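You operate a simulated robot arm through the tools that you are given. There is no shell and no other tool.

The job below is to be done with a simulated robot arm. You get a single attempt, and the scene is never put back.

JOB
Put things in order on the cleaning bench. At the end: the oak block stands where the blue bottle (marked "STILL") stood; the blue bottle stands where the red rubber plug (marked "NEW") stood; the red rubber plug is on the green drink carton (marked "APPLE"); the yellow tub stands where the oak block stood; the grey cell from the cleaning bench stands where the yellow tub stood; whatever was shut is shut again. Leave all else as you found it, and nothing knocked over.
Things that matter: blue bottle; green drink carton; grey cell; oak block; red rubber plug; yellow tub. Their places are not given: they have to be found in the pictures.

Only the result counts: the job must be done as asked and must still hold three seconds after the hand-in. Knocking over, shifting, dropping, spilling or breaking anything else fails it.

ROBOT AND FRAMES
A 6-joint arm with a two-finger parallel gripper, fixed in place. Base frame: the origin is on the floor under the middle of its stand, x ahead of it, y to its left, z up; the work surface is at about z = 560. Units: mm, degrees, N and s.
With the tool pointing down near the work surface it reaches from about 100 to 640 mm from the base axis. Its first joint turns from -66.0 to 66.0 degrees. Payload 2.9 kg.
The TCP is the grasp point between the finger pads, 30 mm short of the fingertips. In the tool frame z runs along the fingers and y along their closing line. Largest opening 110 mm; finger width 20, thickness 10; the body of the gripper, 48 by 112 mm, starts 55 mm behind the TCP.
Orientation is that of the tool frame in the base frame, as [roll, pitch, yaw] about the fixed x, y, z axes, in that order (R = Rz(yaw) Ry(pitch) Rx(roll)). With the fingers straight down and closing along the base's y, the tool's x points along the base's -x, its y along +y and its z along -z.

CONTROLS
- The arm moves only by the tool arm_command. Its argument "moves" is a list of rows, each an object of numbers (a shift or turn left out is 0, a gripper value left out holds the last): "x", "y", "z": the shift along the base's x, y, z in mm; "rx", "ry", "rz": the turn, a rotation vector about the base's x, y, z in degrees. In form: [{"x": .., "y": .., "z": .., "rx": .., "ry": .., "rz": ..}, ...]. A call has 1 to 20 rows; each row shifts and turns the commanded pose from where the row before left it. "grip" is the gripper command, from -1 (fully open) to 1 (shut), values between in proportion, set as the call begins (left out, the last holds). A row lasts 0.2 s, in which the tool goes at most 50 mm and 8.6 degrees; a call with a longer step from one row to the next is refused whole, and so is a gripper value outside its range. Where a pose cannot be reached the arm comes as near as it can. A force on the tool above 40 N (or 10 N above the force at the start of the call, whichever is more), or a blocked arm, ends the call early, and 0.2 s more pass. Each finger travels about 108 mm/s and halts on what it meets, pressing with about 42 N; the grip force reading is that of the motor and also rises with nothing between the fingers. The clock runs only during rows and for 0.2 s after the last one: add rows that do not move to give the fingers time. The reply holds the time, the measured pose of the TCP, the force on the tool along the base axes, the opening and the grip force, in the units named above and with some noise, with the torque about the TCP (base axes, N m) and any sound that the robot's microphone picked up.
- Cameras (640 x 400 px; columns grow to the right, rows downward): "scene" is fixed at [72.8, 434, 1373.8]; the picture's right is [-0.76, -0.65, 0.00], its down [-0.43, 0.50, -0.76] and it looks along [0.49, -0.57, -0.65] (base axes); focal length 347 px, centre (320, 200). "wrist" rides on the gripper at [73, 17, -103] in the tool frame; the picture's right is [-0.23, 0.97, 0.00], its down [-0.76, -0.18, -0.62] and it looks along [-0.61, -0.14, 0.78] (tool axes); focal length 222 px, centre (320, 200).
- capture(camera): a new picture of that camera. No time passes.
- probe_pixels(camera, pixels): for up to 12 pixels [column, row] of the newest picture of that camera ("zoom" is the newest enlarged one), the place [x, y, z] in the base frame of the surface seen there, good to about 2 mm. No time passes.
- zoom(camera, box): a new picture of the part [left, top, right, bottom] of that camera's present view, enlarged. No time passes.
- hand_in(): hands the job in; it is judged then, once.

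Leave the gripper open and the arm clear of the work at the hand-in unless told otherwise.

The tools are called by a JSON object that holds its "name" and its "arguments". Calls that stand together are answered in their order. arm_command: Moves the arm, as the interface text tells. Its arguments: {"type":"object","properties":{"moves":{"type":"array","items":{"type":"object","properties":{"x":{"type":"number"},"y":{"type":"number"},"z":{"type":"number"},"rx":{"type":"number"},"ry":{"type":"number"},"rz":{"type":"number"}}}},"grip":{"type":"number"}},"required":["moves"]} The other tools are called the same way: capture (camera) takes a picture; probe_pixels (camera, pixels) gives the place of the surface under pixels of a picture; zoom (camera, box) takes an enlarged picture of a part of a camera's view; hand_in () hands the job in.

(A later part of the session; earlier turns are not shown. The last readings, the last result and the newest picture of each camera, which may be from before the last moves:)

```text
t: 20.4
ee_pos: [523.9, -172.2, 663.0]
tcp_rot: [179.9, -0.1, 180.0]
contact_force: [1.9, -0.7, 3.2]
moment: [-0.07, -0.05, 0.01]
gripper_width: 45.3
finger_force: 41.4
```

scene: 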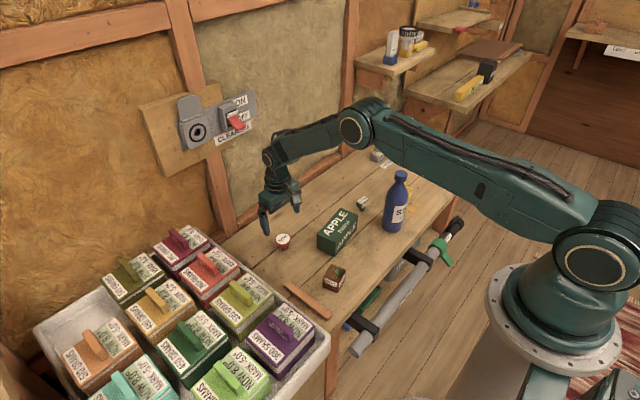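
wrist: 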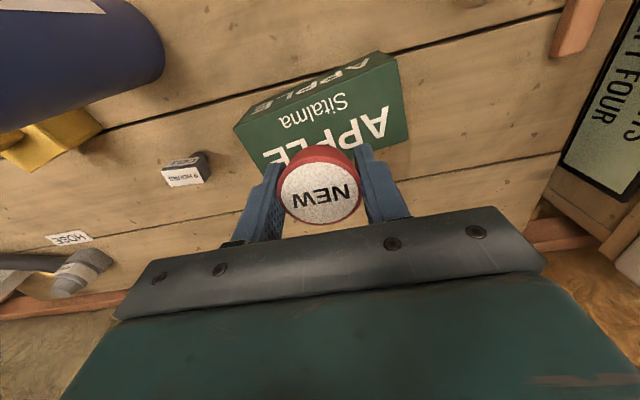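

The press is now only about 3 N. I open the fingers to about 85 mm.

{"name": "arm_command", "arguments": {"moves": [{}, {}, {}, {}], "grip": -0.55}}

{"name": "capture", "arguments": {"camera": "wrist"}}

{"name": "zoom", "arguments": {"camera": "scene", "box": [300, 180, 380, 260]}}

```text
t: 21.4
ee_pos: [523.1, -172.5, 663.9]
tcp_rot: [179.9, -0.2, -179.9]
contact_force: [0.6, 0.1, -0.1]
moment: [0.01, 0.01, 0.0]
gripper_width: 85.4
finger_force: 0.0
```

```text
taken
```

wrist: 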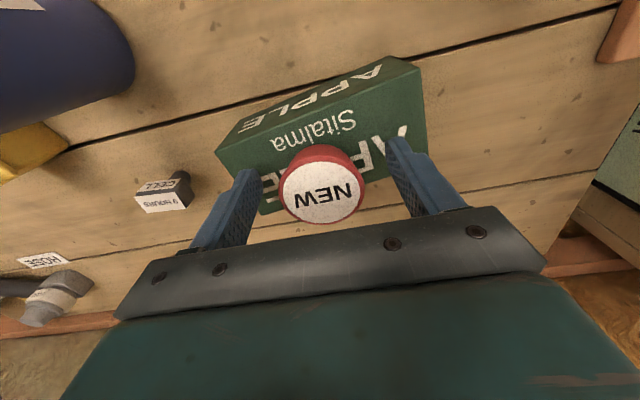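

```text
5.00 times, centred on (340, 220) of scene
```

zoom: 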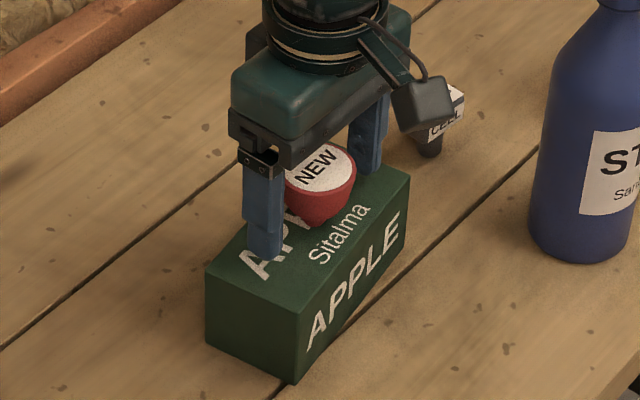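

The plug stands upright on the carton, free of the fingers. I lift the hand straight up, to about 860.

{"name": "arm_command", "arguments": {"moves": [{"z": 10}, {"z": 20}, {"z": 40}, {"z": 45}, {"z": 45}, {"z": 38}, {}, {}]}}

{"name": "zoom", "arguments": {"camera": "scene", "box": [270, 150, 430, 270]}}

{"name": "probe_pixels", "arguments": {"camera": "zoom", "pixels": [[255, 160], [230, 170], [280, 165], [255, 200]]}}

```text
t: 23.2
ee_pos: [523.8, -172.3, 861.6]
tcp_rot: [180.0, -0.1, 180.0]
contact_force: [-1.4, 0.5, 0.9]
moment: [-0.01, 0.0, -0.01]
gripper_width: 85.2
finger_force: 0.1
```

```text
3.33 times, centred on (350, 210) of scene
```

zoom: 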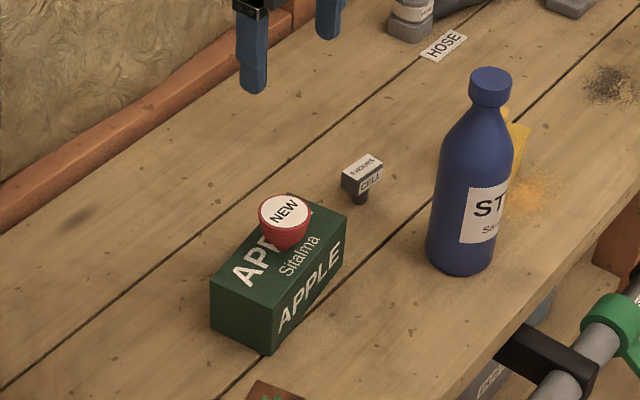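

```text
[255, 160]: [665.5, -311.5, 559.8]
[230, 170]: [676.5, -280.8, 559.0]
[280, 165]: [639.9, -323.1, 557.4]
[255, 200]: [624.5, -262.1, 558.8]
```

Plug done. Next the bottle. At this height I move to above the bottle axis (424,-330), fingertips at ~832, over the 777 mm top, and look.

{"name": "arm_command", "arguments": {"moves": [{"x": -25, "y": -40}, {"x": -25, "y": -40}, {"x": -25, "y": -40}, {"x": -25, "y": -38}, {}, {}], "grip": -1}}

{"name": "capture", "arguments": {"camera": "wrist"}}

{"name": "zoom", "arguments": {"camera": "scene", "box": [340, 110, 460, 240]}}

```text
t: 24.6
ee_pos: [423.7, -332.1, 859.7]
tcp_rot: [179.8, -0.1, 180.0]
contact_force: [-0.2, 0.7, -0.3]
moment: [-0.01, 0.0, -0.01]
gripper_width: 109.8
finger_force: 0.0
```

```text
taken
```

wrist: 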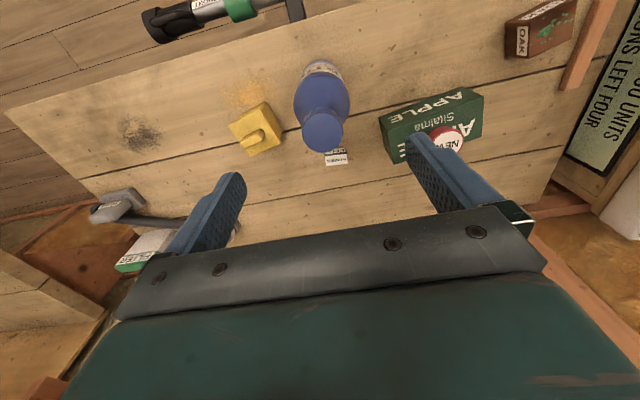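

```text
3.08 times, centred on (400, 175) of scene
```

zoom: 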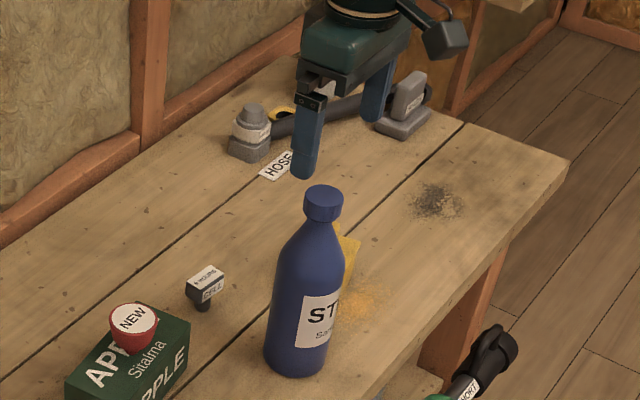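

The bottle cap is at (323,132) between the fingers. I enlarge it and probe the cap's rim.

{"name": "zoom", "arguments": {"camera": "wrist", "box": [282, 90, 362, 170]}}

{"name": "probe_pixels", "arguments": {"camera": "zoom", "pixels": [[222, 208], [425, 208], [322, 115], [322, 305], [322, 208], [240, 210], [405, 210]]}}

```text
5.00 times, centred on (322, 130) of wrist
```

zoom: 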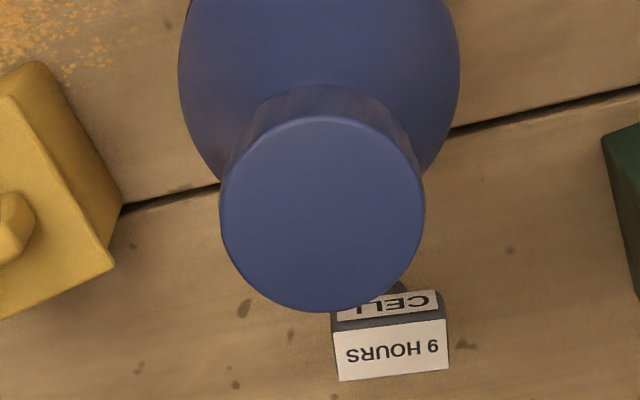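

```text
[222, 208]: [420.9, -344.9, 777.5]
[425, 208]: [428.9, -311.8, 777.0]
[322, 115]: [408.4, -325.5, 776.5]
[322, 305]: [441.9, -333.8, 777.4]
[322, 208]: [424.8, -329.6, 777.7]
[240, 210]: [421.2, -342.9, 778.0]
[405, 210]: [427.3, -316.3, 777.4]
```

Cap centre (425,-329), radius 17, top 777; the shoulder widens below ~740. I lower to TCP ≈ 772 so the pads take the cap only (tips at ~742), with a small +0.7/+0.6 correction.

{"name": "arm_command", "arguments": {"moves": [{"x": 0.7, "y": 0.6}, {"z": -30}, {"z": -30}, {"z": -18}, {"z": -10}, {}, {}]}}

{"name": "capture", "arguments": {"camera": "wrist"}}

{"name": "zoom", "arguments": {"camera": "scene", "box": [340, 110, 460, 240]}}

```text
t: 26.2
ee_pos: [424.6, -330.2, 772.9]
tcp_rot: [179.8, -0.1, -180.0]
contact_force: [-0.2, -0.1, -0.7]
moment: [0.02, 0.01, 0.0]
gripper_width: 109.9
finger_force: 0.0
```

```text
taken
```

wrist: 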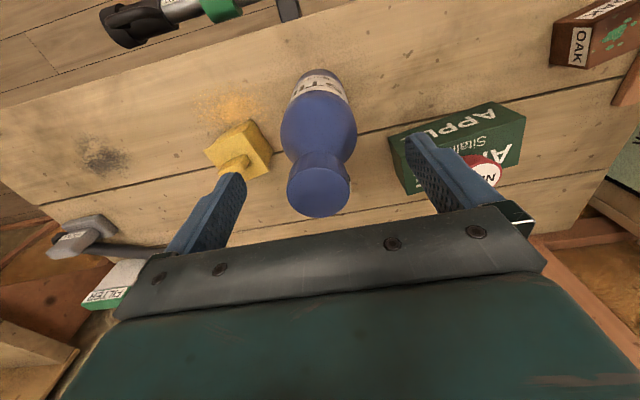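

```text
3.08 times, centred on (400, 175) of scene
```

zoom: 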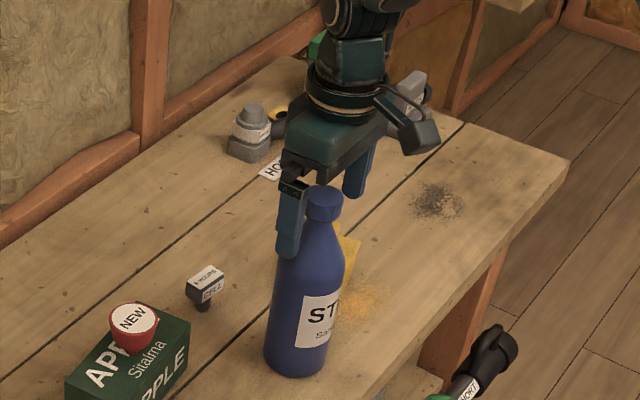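

The cap is centred between the fingers. I close on the cap and wait.

{"name": "arm_command", "arguments": {"moves": [{}, {}, {}, {}, {}, {}], "grip": 1}}

{"name": "capture", "arguments": {"camera": "wrist"}}

{"name": "zoom", "arguments": {"camera": "scene", "box": [340, 110, 460, 240]}}

```text
t: 27.6
ee_pos: [422.8, -329.3, 772.8]
tcp_rot: [179.9, -0.1, -180.0]
contact_force: [0.2, 0.0, -0.5]
moment: [0.02, 0.03, -0.02]
gripper_width: 33.2
finger_force: 42.1
```

```text
taken
```

wrist: 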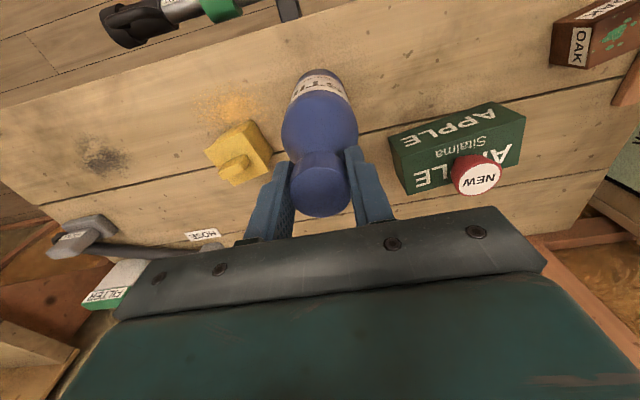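

```text
3.08 times, centred on (400, 175) of scene
```

zoom: 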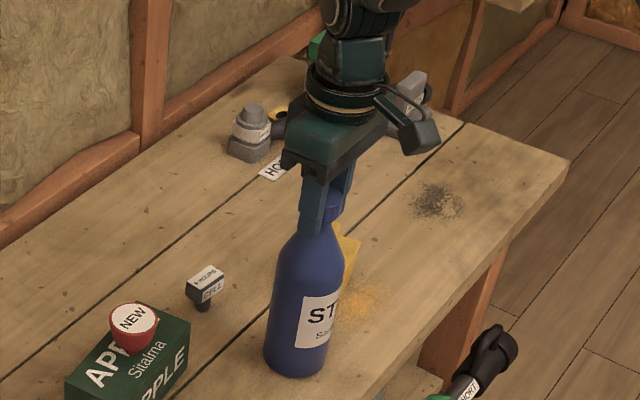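

The grip reads 33 mm on the cap. I lift 6 mm slowly and check that the whole bottle comes up.

{"name": "arm_command", "arguments": {"moves": [{"z": 1}, {"z": 2}, {"z": 3}, {}, {}]}}

{"name": "zoom", "arguments": {"camera": "scene", "box": [360, 150, 440, 240]}}

{"name": "capture", "arguments": {"camera": "wrist"}}

```text
t: 28.8
ee_pos: [425.2, -329.5, 778.9]
tcp_rot: [179.9, 0.0, 180.0]
contact_force: [-0.3, 0.3, -0.1]
moment: [0.04, 0.0, 0.0]
gripper_width: 33.0
finger_force: 41.9
```

```text
4.44 times, centred on (400, 195) of scene
```

zoom: 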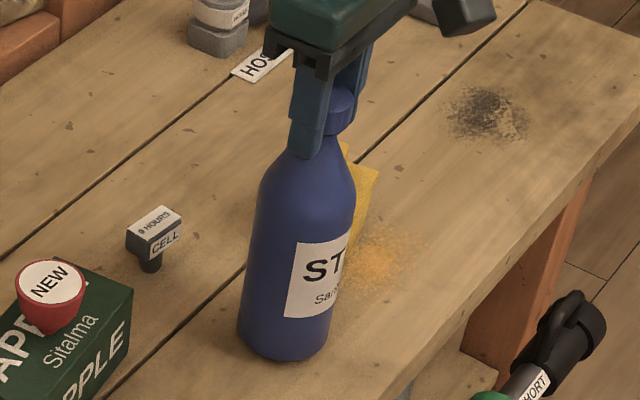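

```text
taken
```

wrist: 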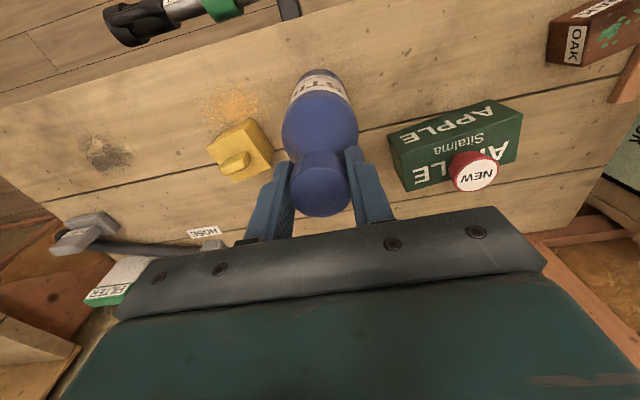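

The bottle body stays fixed relative to the fingers in the wrist view while the bench recedes, so the whole bottle is lifted. I raise it 64 mm more (bottom ≈ 630) and move it along x≈415, clear of the carton, toward y≈-40.

{"name": "arm_command", "arguments": {"moves": [{"z": 8}, {"z": 14}, {"z": 16}, {"z": 16}, {"z": 10}, {}, {"x": -2, "y": 10}, {"x": -4, "y": 20}, {"x": -4, "y": 25}, {"y": 25}, {"y": 25}, {"y": 25}, {}, {}]}}

{"name": "capture", "arguments": {"camera": "scene"}}

{"name": "capture", "arguments": {"camera": "wrist"}}

```text
t: 31.8
ee_pos: [415.5, -201.1, 844.0]
tcp_rot: [179.9, 0.0, 180.0]
contact_force: [-0.4, -0.3, 0.2]
moment: [-0.02, -0.03, 0.01]
gripper_width: 33.0
finger_force: 42.5
```

```text
taken
```

scene: 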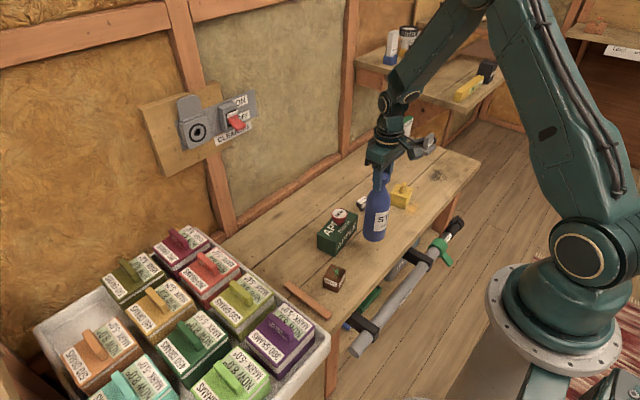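

```text
taken
```

wrist: 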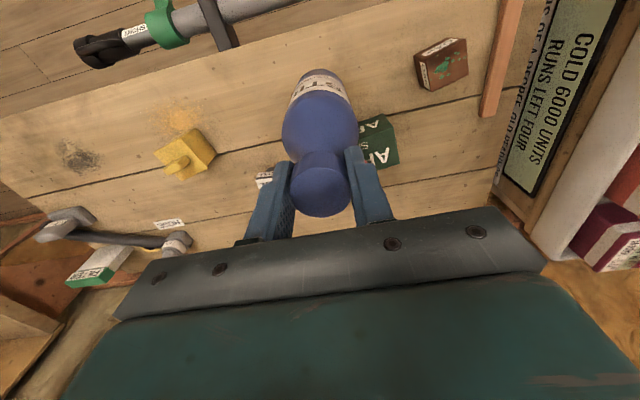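

The bottle hangs upright. I check its bottom height by probing near its lower edge (374,238) in the scene.

{"name": "zoom", "arguments": {"camera": "scene", "box": [340, 170, 410, 250]}}

{"name": "probe_pixels", "arguments": {"camera": "zoom", "pixels": [[320, 345], [320, 355], [330, 340], [350, 340], [315, 300]]}}

```text
5.00 times, centred on (375, 210) of scene
```

zoom: 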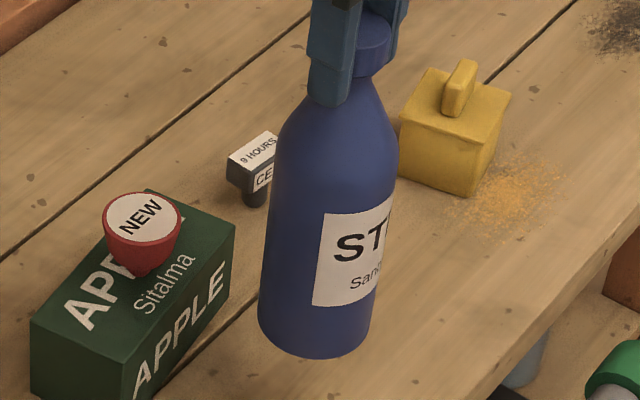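

```text
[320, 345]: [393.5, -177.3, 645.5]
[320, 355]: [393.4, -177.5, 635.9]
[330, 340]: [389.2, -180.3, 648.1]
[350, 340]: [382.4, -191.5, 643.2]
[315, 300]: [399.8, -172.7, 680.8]
```

The bottle bottom is at ~632, above oak (610) and carton (626). I continue to (415,-60), then outward to (625,-29).

{"name": "arm_command", "arguments": {"moves": [{"y": 15}, {"y": 25}, {"y": 28}, {"y": 28}, {"y": 25}, {"x": 8, "y": 14}, {"x": 15, "y": 6}, {"x": 25, "y": 5}, {"x": 28, "y": 5}, {"x": 28, "y": 5}, {"x": 28, "y": 5}, {"x": 28, "y": 5}, {"x": 25, "y": 4}, {"x": 15, "y": 2}, {"x": 10, "y": 0}, {}, {}]}}

{"name": "capture", "arguments": {"camera": "scene"}}

{"name": "capture", "arguments": {"camera": "wrist"}}

```text
t: 35.4
ee_pos: [625.2, -28.3, 842.3]
tcp_rot: [179.9, -0.1, 180.0]
contact_force: [1.0, 0.2, 0.3]
moment: [0.0, 0.02, 0.0]
gripper_width: 33.1
finger_force: 41.5
```

```text
taken
```

scene: 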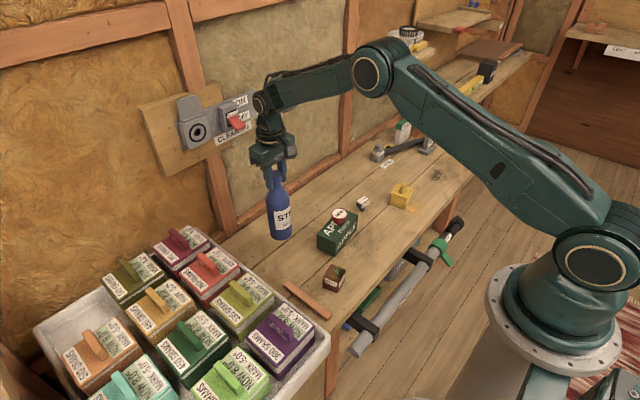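

```text
taken
```

wrist: 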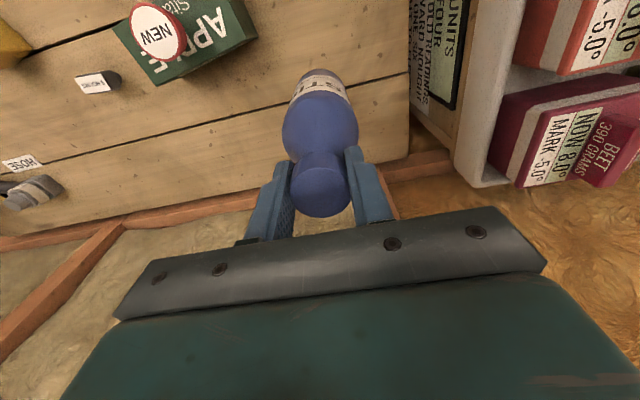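

The arm reaches (625,-28,842). I shift y by -2.5 and lower 63 mm, then will feel for contact.

{"name": "arm_command", "arguments": {"moves": [{"y": -2.5, "z": -5}, {"z": -15}, {"z": -18}, {"z": -15}, {"z": -8}, {"z": -2}, {}, {}]}}

{"name": "zoom", "arguments": {"camera": "scene", "box": [230, 140, 350, 270]}}

```text
t: 37.2
ee_pos: [623.9, -28.1, 779.2]
tcp_rot: [180.0, -0.1, 179.9]
contact_force: [-0.4, 0.3, -0.3]
moment: [-0.02, 0.01, -0.01]
gripper_width: 32.9
finger_force: 42.1
```

```text
3.08 times, centred on (290, 205) of scene
```

zoom: 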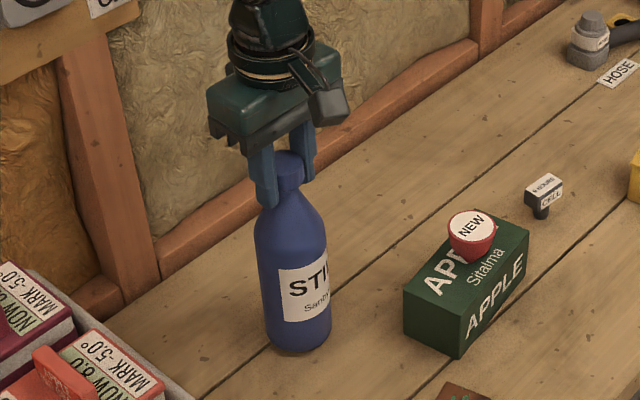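

The bottle is about 6–7 mm above the bench. I lower by small steps until I feel contact.

{"name": "arm_command", "arguments": {"moves": [{"z": -1.5}, {"z": -1.5}, {"z": -1}, {"z": -1}, {}]}}

```text
t: 38.4
ee_pos: [624.8, -30.4, 774.1]
tcp_rot: [179.9, 0.0, -180.0]
contact_force: [-0.8, 0.0, -0.1]
moment: [0.0, 0.01, 0.0]
gripper_width: 32.9
finger_force: 41.7
```

{"name": "arm_command", "arguments": {"moves": [{"z": -0.7}, {"z": -0.7}, {"z": -0.7}, {}]}}

```text
t: 39.4
ee_pos: [623.7, -30.9, 773.7]
tcp_rot: [179.9, -0.1, 179.9]
contact_force: [-0.6, -0.4, -0.1]
moment: [0.02, 0.03, 0.01]
gripper_width: 32.8
finger_force: 42.1
```

No contact yet (force near 0); I continue in 0.6 mm steps.

{"name": "arm_command", "arguments": {"moves": [{"z": -0.6}, {"z": -0.6}, {}]}}

```text
t: 40.2
ee_pos: [624.1, -30.3, 772.5]
tcp_rot: [179.8, 0.0, 180.0]
contact_force: [-2.7, 0.3, 11.6]
moment: [-0.05, 0.39, -0.01]
gripper_width: 32.9
finger_force: 42.0
```

Contact (11.6 N). I ease up 0.5 mm, then check the bottle's uprightness before release.

{"name": "arm_command", "arguments": {"moves": [{"z": 0.5}, {}, {}]}}

{"name": "zoom", "arguments": {"camera": "scene", "box": [240, 160, 320, 260]}}

```text
t: 41.0
ee_pos: [624.6, -29.9, 773.0]
tcp_rot: [179.9, 0.0, 180.0]
contact_force: [-0.5, -0.9, 10.6]
moment: [-0.01, -0.04, -0.03]
gripper_width: 32.9
finger_force: 41.9
```

```text
4.00 times, centred on (280, 210) of scene
```

zoom: 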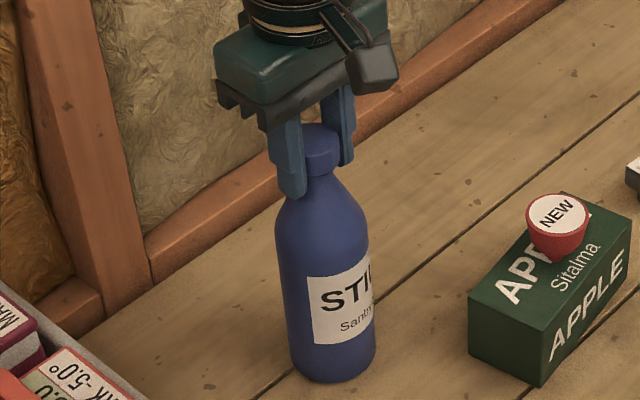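

The bottle stands flat. I ease up another 0.8 mm and then open the fingers fully.

{"name": "arm_command", "arguments": {"moves": [{"z": 0.8}, {}]}}

{"name": "arm_command", "arguments": {"moves": [{}, {}, {}, {}], "grip": -1}}

{"name": "capture", "arguments": {"camera": "wrist"}}

{"name": "zoom", "arguments": {"camera": "scene", "box": [230, 150, 330, 260]}}

```text
t: 41.6
ee_pos: [624.5, -30.2, 772.3]
tcp_rot: [179.9, -0.1, 180.0]
contact_force: [1.9, -0.3, 2.7]
moment: [-0.01, -0.37, 0.04]
gripper_width: 32.7
finger_force: 41.6
```

```text
t: 42.6
ee_pos: [624.9, -30.5, 773.4]
tcp_rot: [179.8, -0.1, -180.0]
contact_force: [0.1, 0.7, 0.2]
moment: [0.02, -0.02, 0.01]
gripper_width: 110.1
finger_force: 0.1
```

```text
taken
```

wrist: 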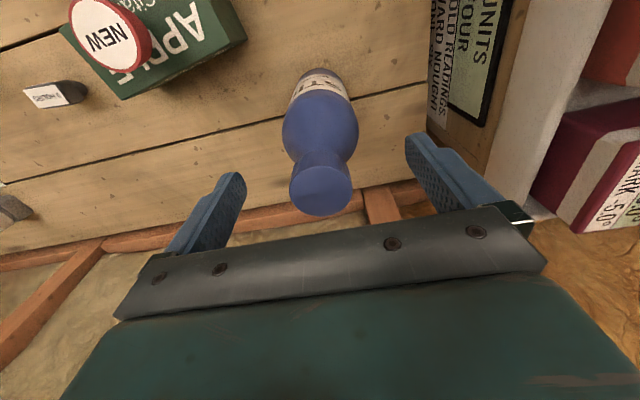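

```text
3.64 times, centred on (280, 205) of scene
```

zoom: 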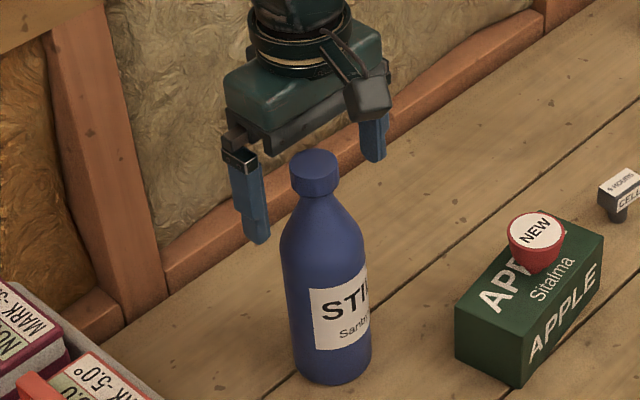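

Bottle released and standing. I go straight up to ~860, then back toward above the oak block (426,-29), turning the tool +11° to match the block's sides, opening set to ~80 mm.

{"name": "arm_command", "arguments": {"moves": [{"z": 15}, {"z": 25}, {"z": 25}, {"z": 23}, {"x": -35, "rz": 3}, {"x": -40, "rz": 3}, {"x": -40, "rz": 3}, {"x": -40, "rz": 2}, {"x": -44}, {}, {}]}}

{"name": "arm_command", "arguments": {"moves": [{"z": -40}, {"z": -40}, {"z": -40}, {"z": -20}, {}, {}], "grip": -0.4545}}

{"name": "capture", "arguments": {"camera": "wrist"}}

{"name": "capture", "arguments": {"camera": "scene"}}

```text
t: 45.0
ee_pos: [424.2, -30.8, 862.3]
tcp_rot: [179.9, 0.1, -169.0]
contact_force: [-0.6, 0.7, -0.5]
moment: [-0.02, 0.02, 0.0]
gripper_width: 110.0
finger_force: 0.1
```

```text
t: 46.4
ee_pos: [424.5, -32.4, 720.5]
tcp_rot: [179.9, -0.1, -169.0]
contact_force: [0.7, 1.1, 0.2]
moment: [-0.01, 0.0, -0.03]
gripper_width: 80.0
finger_force: 0.0
```

```text
taken
```

wrist: 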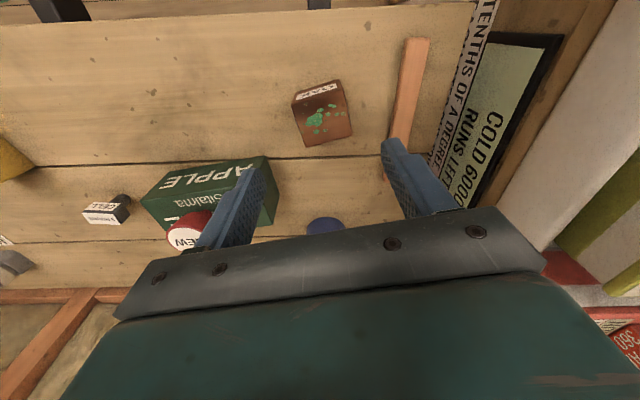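

```text
taken
```

scene: 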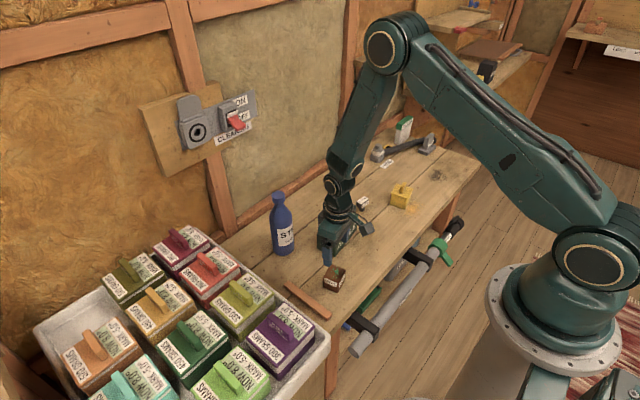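

The oak block is at (322,113) in the wrist view. I enlarge it and probe its top face corners for centre and angle.

{"name": "zoom", "arguments": {"camera": "wrist", "box": [282, 73, 362, 153]}}

{"name": "probe_pixels", "arguments": {"camera": "zoom", "pixels": [[175, 135], [400, 75], [468, 290], [240, 355], [322, 215], [130, 120], [350, 45], [290, 110], [435, 185], [205, 245], [350, 320]]}}

```text
5.00 times, centred on (322, 113) of wrist
```

zoom: 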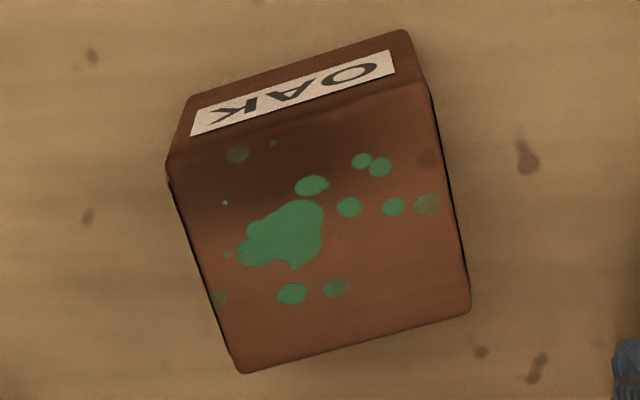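

```text
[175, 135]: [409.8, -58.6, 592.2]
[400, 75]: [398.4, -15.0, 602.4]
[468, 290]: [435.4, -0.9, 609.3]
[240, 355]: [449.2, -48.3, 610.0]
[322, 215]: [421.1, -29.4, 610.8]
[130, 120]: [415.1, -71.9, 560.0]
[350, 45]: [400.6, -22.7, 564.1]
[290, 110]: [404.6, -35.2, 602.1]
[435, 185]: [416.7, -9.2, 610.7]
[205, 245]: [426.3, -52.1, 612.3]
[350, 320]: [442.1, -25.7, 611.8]
```

Oak block centre ≈ (424.5,-29), sides at ~12°, matching the tool. I go down 126 mm to TCP ≈ 594 around the block.

{"name": "arm_command", "arguments": {"moves": [{"x": -1, "z": -35}, {"z": -35}, {"z": -30}, {"z": -16}, {"z": -10}, {}, {}]}}

{"name": "capture", "arguments": {"camera": "wrist"}}

{"name": "zoom", "arguments": {"camera": "scene", "box": [270, 220, 400, 320]}}

```text
t: 48.0
ee_pos: [425.8, -29.8, 595.3]
tcp_rot: [180.0, 0.0, -169.0]
contact_force: [-0.6, -0.3, -0.6]
moment: [0.02, 0.02, -0.02]
gripper_width: 79.8
finger_force: 0.0
```

```text
taken
```

wrist: 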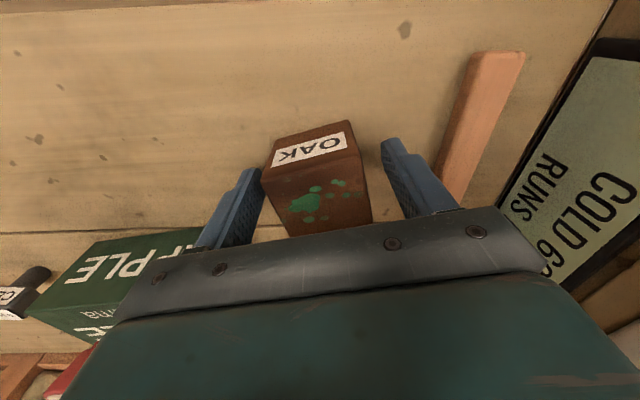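

```text
4.00 times, centred on (335, 270) of scene
```

zoom: 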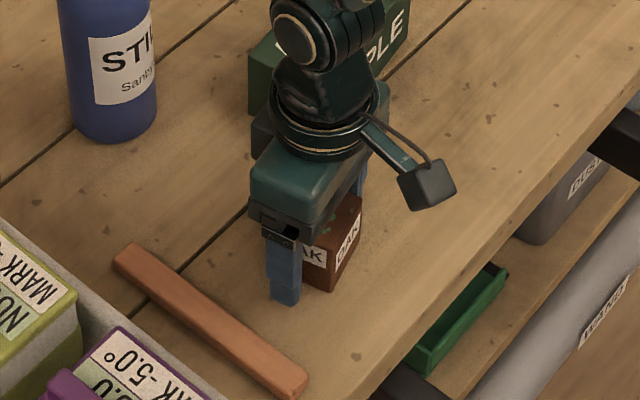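

The block sits between the fingers. I close and wait.

{"name": "arm_command", "arguments": {"moves": [{}, {}, {}, {}], "grip": 1}}

{"name": "arm_command", "arguments": {"moves": [{"z": 3}, {"z": 10}, {"z": 20}, {"z": 30}, {"z": 37}, {}, {}]}}

{"name": "capture", "arguments": {"camera": "wrist"}}

{"name": "capture", "arguments": {"camera": "scene"}}

```text
t: 49.0
ee_pos: [425.2, -30.3, 596.4]
tcp_rot: [179.9, -0.1, -168.9]
contact_force: [-0.2, -0.6, -1.5]
moment: [0.03, -0.01, 0.01]
gripper_width: 49.4
finger_force: 41.4
```

```text
t: 50.6
ee_pos: [424.9, -28.8, 695.8]
tcp_rot: [179.9, -0.2, -169.1]
contact_force: [-0.3, -0.3, -1.0]
moment: [-0.03, 0.01, 0.01]
gripper_width: 49.3
finger_force: 42.1
```

```text
taken
```

wrist: 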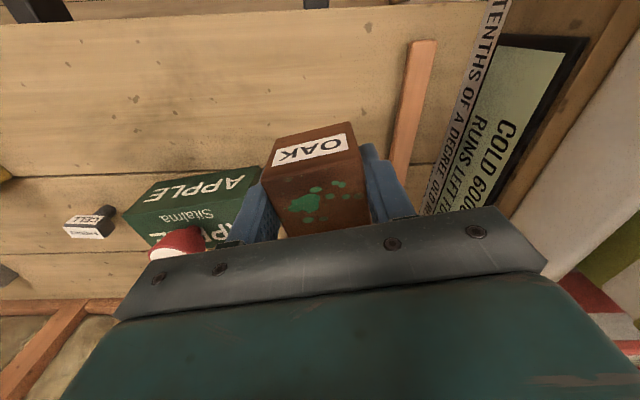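

```text
taken
```

scene: 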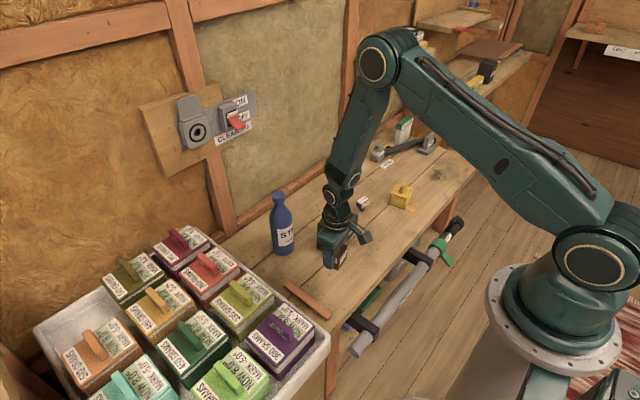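

The oak block is held (width 49). I carry it along x≈425 to y=-329 at this height (block bottom ≈ 660).

{"name": "arm_command", "arguments": {"moves": [{"y": -15}, {"y": -30}, {"y": -35}, {"y": -35}, {"y": -35}, {"y": -35}, {"y": -35}, {"y": -35}, {"y": -30}, {"y": -14.5}, {}, {}]}}

{"name": "capture", "arguments": {"camera": "wrist"}}

{"name": "capture", "arguments": {"camera": "scene"}}

```text
t: 53.2
ee_pos: [422.6, -330.4, 694.4]
tcp_rot: [179.9, -0.1, -169.0]
contact_force: [0.3, 0.6, -1.4]
moment: [-0.03, 0.03, 0.02]
gripper_width: 49.5
finger_force: 41.9
```

```text
taken
```

wrist: 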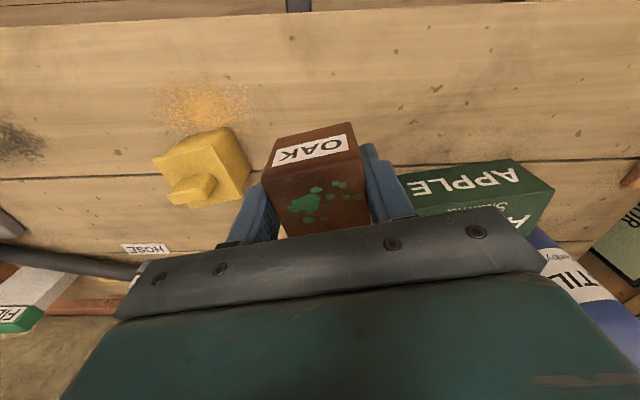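

```text
taken
```

scene: 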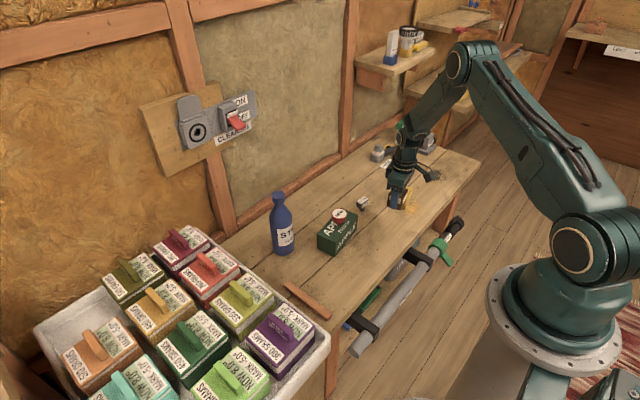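

I am over the bottle's old spot. I lower 94 mm and then feel for contact.

{"name": "arm_command", "arguments": {"moves": [{"z": -15}, {"z": -30}, {"z": -25}, {"z": -16}, {"z": -8}, {}, {}]}}

{"name": "arm_command", "arguments": {"moves": [{"z": -1.5}, {"z": -1.5}, {"z": -1}, {"z": -0.8}, {"z": -0.7}, {}]}}

```text
t: 54.8
ee_pos: [425.0, -330.2, 601.2]
tcp_rot: [179.9, -0.1, -168.9]
contact_force: [-0.1, 0.5, -1.2]
moment: [0.04, 0.0, -0.02]
gripper_width: 49.1
finger_force: 42.4
```

```text
t: 56.2
ee_pos: [424.3, -329.4, 596.2]
tcp_rot: [180.0, 0.0, -169.0]
contact_force: [-0.3, 0.8, 3.1]
moment: [-0.03, 0.05, 0.0]
gripper_width: 49.2
finger_force: 42.0
```

Light contact (force rose to +3 N). I open the fingers to ~80 mm.

{"name": "arm_command", "arguments": {"moves": [{}, {}, {}, {}], "grip": -0.4545}}

{"name": "arm_command", "arguments": {"moves": [{"z": 8}, {"z": 20}, {"z": 35}, {"z": 40}, {"z": 40}, {"z": 20}, {}, {}]}}

{"name": "capture", "arguments": {"camera": "wrist"}}

{"name": "capture", "arguments": {"camera": "scene"}}

```text
t: 57.2
ee_pos: [424.8, -329.5, 595.2]
tcp_rot: [179.9, -0.1, -169.1]
contact_force: [-0.5, -0.3, -0.2]
moment: [-0.02, -0.01, 0.0]
gripper_width: 80.0
finger_force: 0.0
```

```text
t: 59.0
ee_pos: [424.3, -329.4, 757.1]
tcp_rot: [179.9, 0.0, -169.0]
contact_force: [-0.3, -0.6, -1.0]
moment: [-0.01, -0.03, 0.0]
gripper_width: 80.0
finger_force: 0.0
```

```text
taken
```

wrist: 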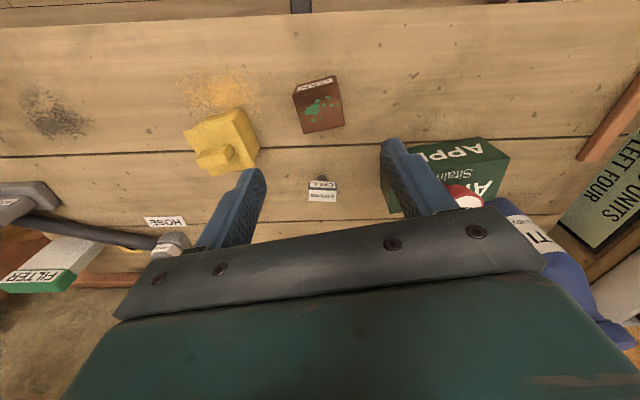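

```text
taken
```

scene: 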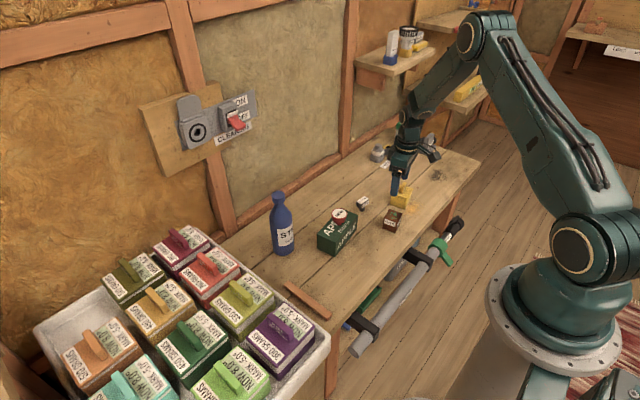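

The oak block stands at the bottle's old spot. Now the tub: I look at its side from the scene view (400,196) and wrist view (220,140) to judge lid and body.

{"name": "zoom", "arguments": {"camera": "wrist", "box": [170, 90, 280, 190]}}

{"name": "probe_pixels", "arguments": {"camera": "zoom", "pixels": [[55, 165], [260, 80], [330, 270], [195, 330], [150, 250], [235, 220], [250, 60], [350, 230], [290, 150], [340, 200]]}}

{"name": "zoom", "arguments": {"camera": "scene", "box": [370, 160, 440, 240]}}

```text
4.00 times, centred on (225, 140) of wrist
```

zoom: 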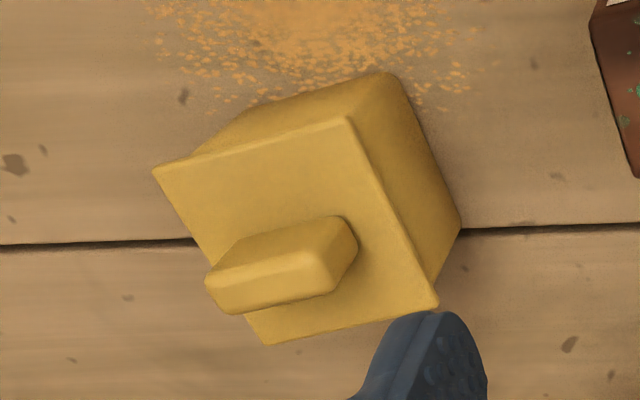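

```text
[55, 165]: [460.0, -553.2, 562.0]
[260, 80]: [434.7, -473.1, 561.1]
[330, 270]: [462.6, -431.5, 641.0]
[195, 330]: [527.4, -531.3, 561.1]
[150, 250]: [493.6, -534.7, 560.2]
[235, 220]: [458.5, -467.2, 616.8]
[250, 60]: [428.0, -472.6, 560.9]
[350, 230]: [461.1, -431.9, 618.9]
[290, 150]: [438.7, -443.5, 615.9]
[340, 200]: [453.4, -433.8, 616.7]
```

```text
5.00 times, centred on (405, 200) of scene
```

zoom: 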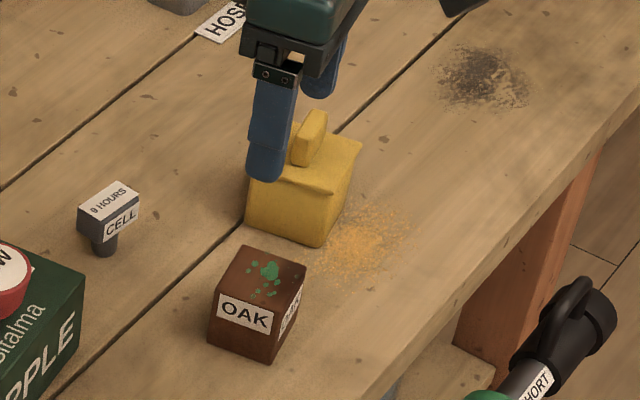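

The tub's sides are at ~11°, which matches the current tool turn; lid centre (465,-449) is 646 mm from the base axis, right at the reach limit. I move above it at ~z 720 with ~90 mm opening to test the reach.

{"name": "arm_command", "arguments": {"moves": [{"x": 10, "y": -30}, {"x": 10, "y": -30}, {"x": 10, "y": -30}, {"x": 10, "y": -30}, {"z": -20}, {"z": -17}, {}, {}], "grip": -0.636}}

{"name": "capture", "arguments": {"camera": "wrist"}}

{"name": "capture", "arguments": {"camera": "scene"}}

```text
t: 60.8
ee_pos: [465.4, -450.0, 721.6]
tcp_rot: [179.8, -0.1, -169.0]
contact_force: [-0.2, -0.1, 0.2]
moment: [-0.02, -0.02, 0.0]
gripper_width: 89.8
finger_force: 0.1
```

```text
taken
```

wrist: 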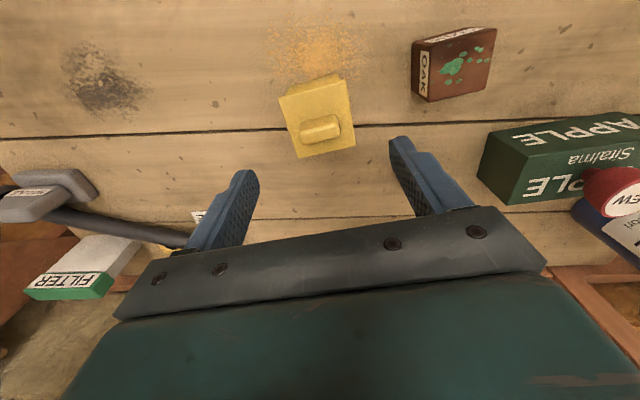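

```text
taken
```

scene: 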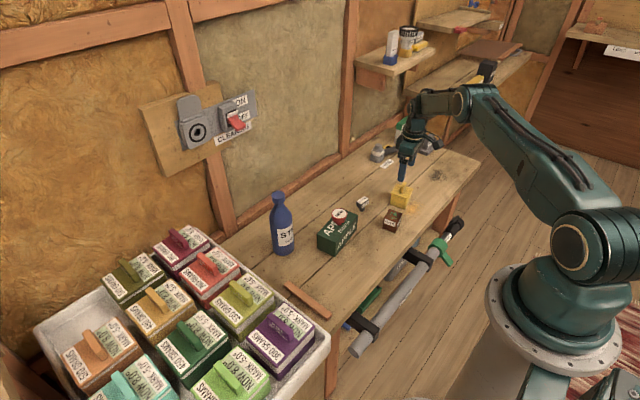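

The reach is fine at this height. I enlarge the tub in both views and probe its lid and body edges again.

{"name": "zoom", "arguments": {"camera": "wrist", "box": [270, 65, 370, 165]}}

{"name": "probe_pixels", "arguments": {"camera": "zoom", "pixels": [[165, 150], [390, 80], [435, 290], [220, 355], [285, 215], [270, 110], [380, 50], [425, 210], [200, 90], [250, 260], [380, 230], [310, 240]]}}

{"name": "zoom", "arguments": {"camera": "scene", "box": [375, 165, 430, 225]}}

{"name": "probe_pixels", "arguments": {"camera": "zoom", "pixels": [[260, 220], [260, 250], [260, 300], [350, 250], [350, 300], [300, 200], [330, 240], [330, 260]]}}

```text
4.00 times, centred on (320, 115) of wrist
```

zoom: 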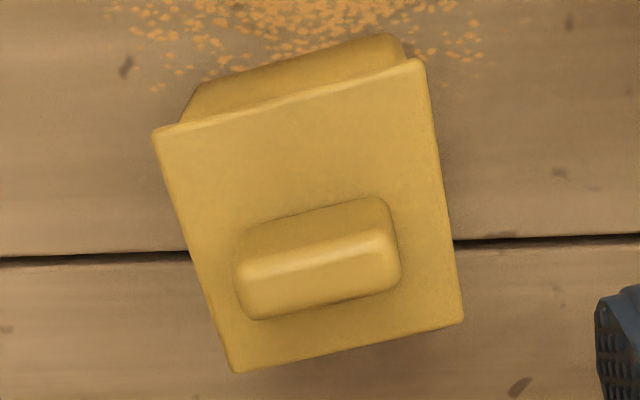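

```text
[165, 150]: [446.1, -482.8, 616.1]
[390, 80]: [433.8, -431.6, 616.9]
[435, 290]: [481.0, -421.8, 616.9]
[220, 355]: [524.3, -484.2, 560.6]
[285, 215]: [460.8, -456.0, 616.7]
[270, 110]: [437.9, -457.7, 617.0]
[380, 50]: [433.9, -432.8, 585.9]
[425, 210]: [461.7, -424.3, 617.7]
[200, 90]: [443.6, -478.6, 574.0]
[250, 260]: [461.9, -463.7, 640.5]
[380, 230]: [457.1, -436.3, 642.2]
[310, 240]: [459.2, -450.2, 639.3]
```

```text
6.67 times, centred on (402, 195) of scene
```

zoom: 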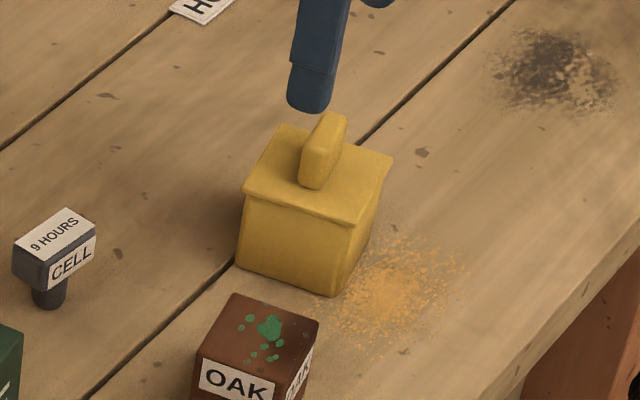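

```text
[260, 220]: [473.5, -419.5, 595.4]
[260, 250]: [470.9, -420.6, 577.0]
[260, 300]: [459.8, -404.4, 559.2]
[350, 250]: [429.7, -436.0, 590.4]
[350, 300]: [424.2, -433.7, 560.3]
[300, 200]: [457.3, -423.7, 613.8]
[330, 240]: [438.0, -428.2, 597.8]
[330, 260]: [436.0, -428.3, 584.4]
```

The tub is centred under the hand at (464.5,-448.5); the lid overhangs the body only ~2 mm. I go down to TCP ≈ 597 so tips are at ~567 and the gripper body just clears the handle (≤645 vs 652).

{"name": "arm_command", "arguments": {"moves": [{"z": -35}, {"z": -35}, {"z": -25}, {"z": -15}, {"z": -8}, {"z": -6}, {}, {}]}}

{"name": "capture", "arguments": {"camera": "wrist"}}

{"name": "zoom", "arguments": {"camera": "scene", "box": [360, 130, 450, 230]}}

```text
t: 62.6
ee_pos: [452.9, -439.8, 602.9]
tcp_rot: [179.9, 0.0, -169.0]
contact_force: [0.5, 0.5, 0.0]
moment: [0.04, 0.0, -0.02]
gripper_width: 90.1
finger_force: 0.2
out of reach, approached as far as the arm can: row 3, 4, 6
```

```text
taken
```

wrist: 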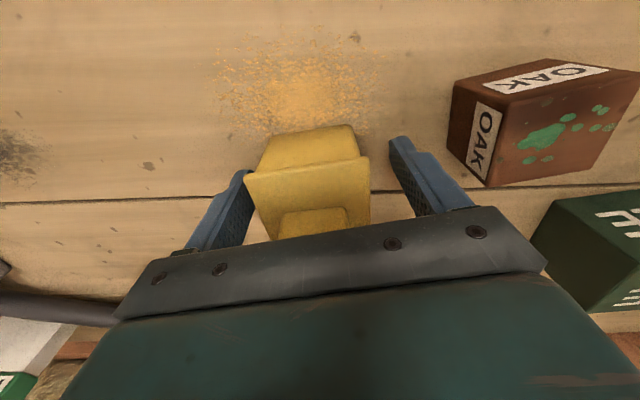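

```text
4.00 times, centred on (405, 180) of scene
```

zoom: 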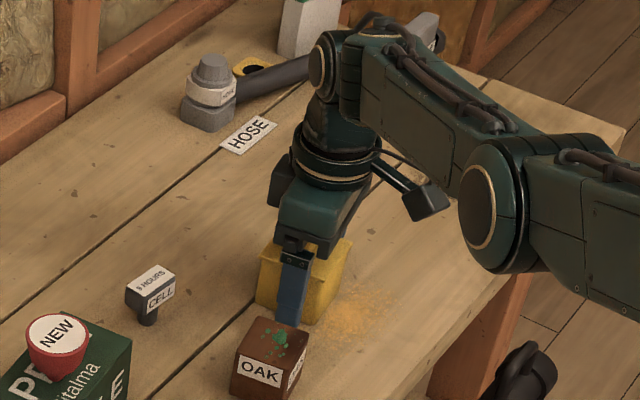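

The arm cannot quite reach with the tool straight down (stopped at (453,-440,603), 15 mm short). I go back straight up, then tilt the tool 12° about its closing line (fingers pointing outward), which gives the extra reach while keeping the pads parallel to the tub sides.

{"name": "arm_command", "arguments": {"moves": [{"z": 20}, {"z": 30}, {"z": 35}, {"z": 35}, {}, {}]}}

```text
t: 64.0
ee_pos: [458.9, -444.5, 720.0]
tcp_rot: [179.9, -0.1, -169.0]
contact_force: [-0.4, 0.4, 0.6]
moment: [0.0, 0.03, 0.0]
gripper_width: 90.2
finger_force: 0.0
out of reach, approached as far as the arm can: row 1, 2
```

Now I tilt 12° (two rows of 6° about (0.19,-0.98,0)) and move +5.6,-4 to be over the tub centre.

{"name": "arm_command", "arguments": {"moves": [{"rx": 1.145, "ry": -5.89}, {"rx": 1.145, "ry": -5.89}, {"x": 5.6, "y": -4}, {}, {}]}}

{"name": "capture", "arguments": {"camera": "wrist"}}

{"name": "zoom", "arguments": {"camera": "scene", "box": [350, 90, 480, 230]}}

```text
t: 65.2
ee_pos: [464.7, -448.9, 722.5]
tcp_rot: [180.0, 12.0, -169.0]
contact_force: [0.0, 0.2, 0.7]
moment: [0.0, -0.01, -0.01]
gripper_width: 89.7
finger_force: 0.1
```

```text
taken
```

wrist: 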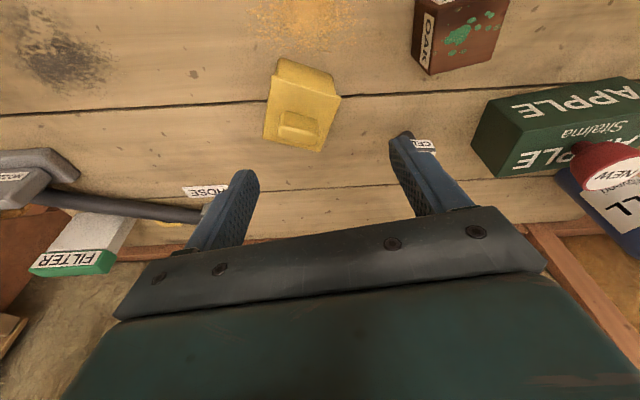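

```text
2.86 times, centred on (415, 160) of scene
```

zoom: 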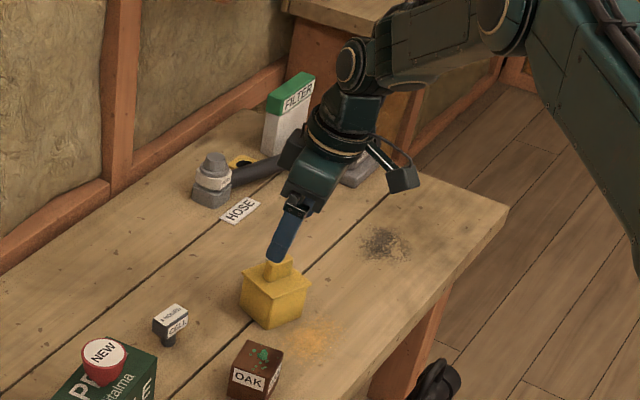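

The tool is tilted 12° and positioned at (465,-449). I descend 118 mm, watching reach and force.

{"name": "arm_command", "arguments": {"moves": [{"z": -30}, {"z": -30}, {"z": -30}, {"z": -18}, {"z": -10}, {}, {}]}}

{"name": "capture", "arguments": {"camera": "wrist"}}

{"name": "zoom", "arguments": {"camera": "scene", "box": [360, 130, 450, 230]}}

```text
t: 66.0
ee_pos: [470.0, -456.8, 643.5]
tcp_rot: [-179.0, 12.6, -169.1]
contact_force: [-0.3, 0.1, 1.5]
moment: [-0.11, -0.03, -0.04]
gripper_width: 90.2
finger_force: 0.2
stopped in row 4: the force on the tool passed its limit at 56 N (the readings are from after the stop); the commanded pose is now the measured one
```

```text
taken
```

wrist: 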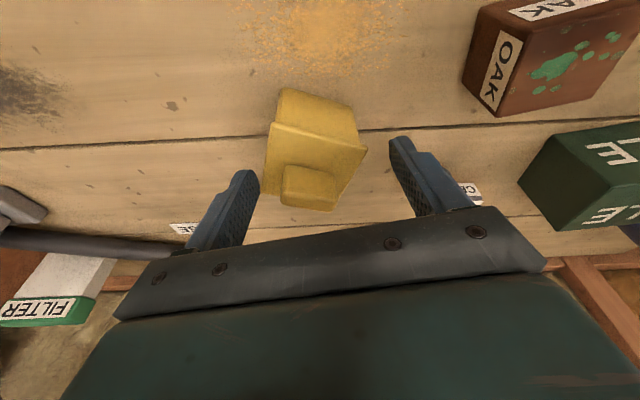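

```text
4.00 times, centred on (405, 180) of scene
```

zoom: 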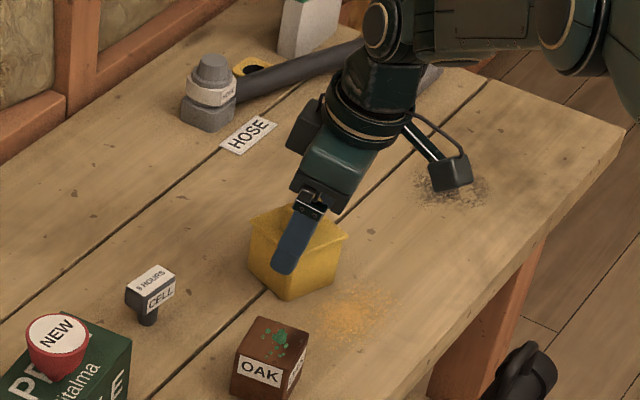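

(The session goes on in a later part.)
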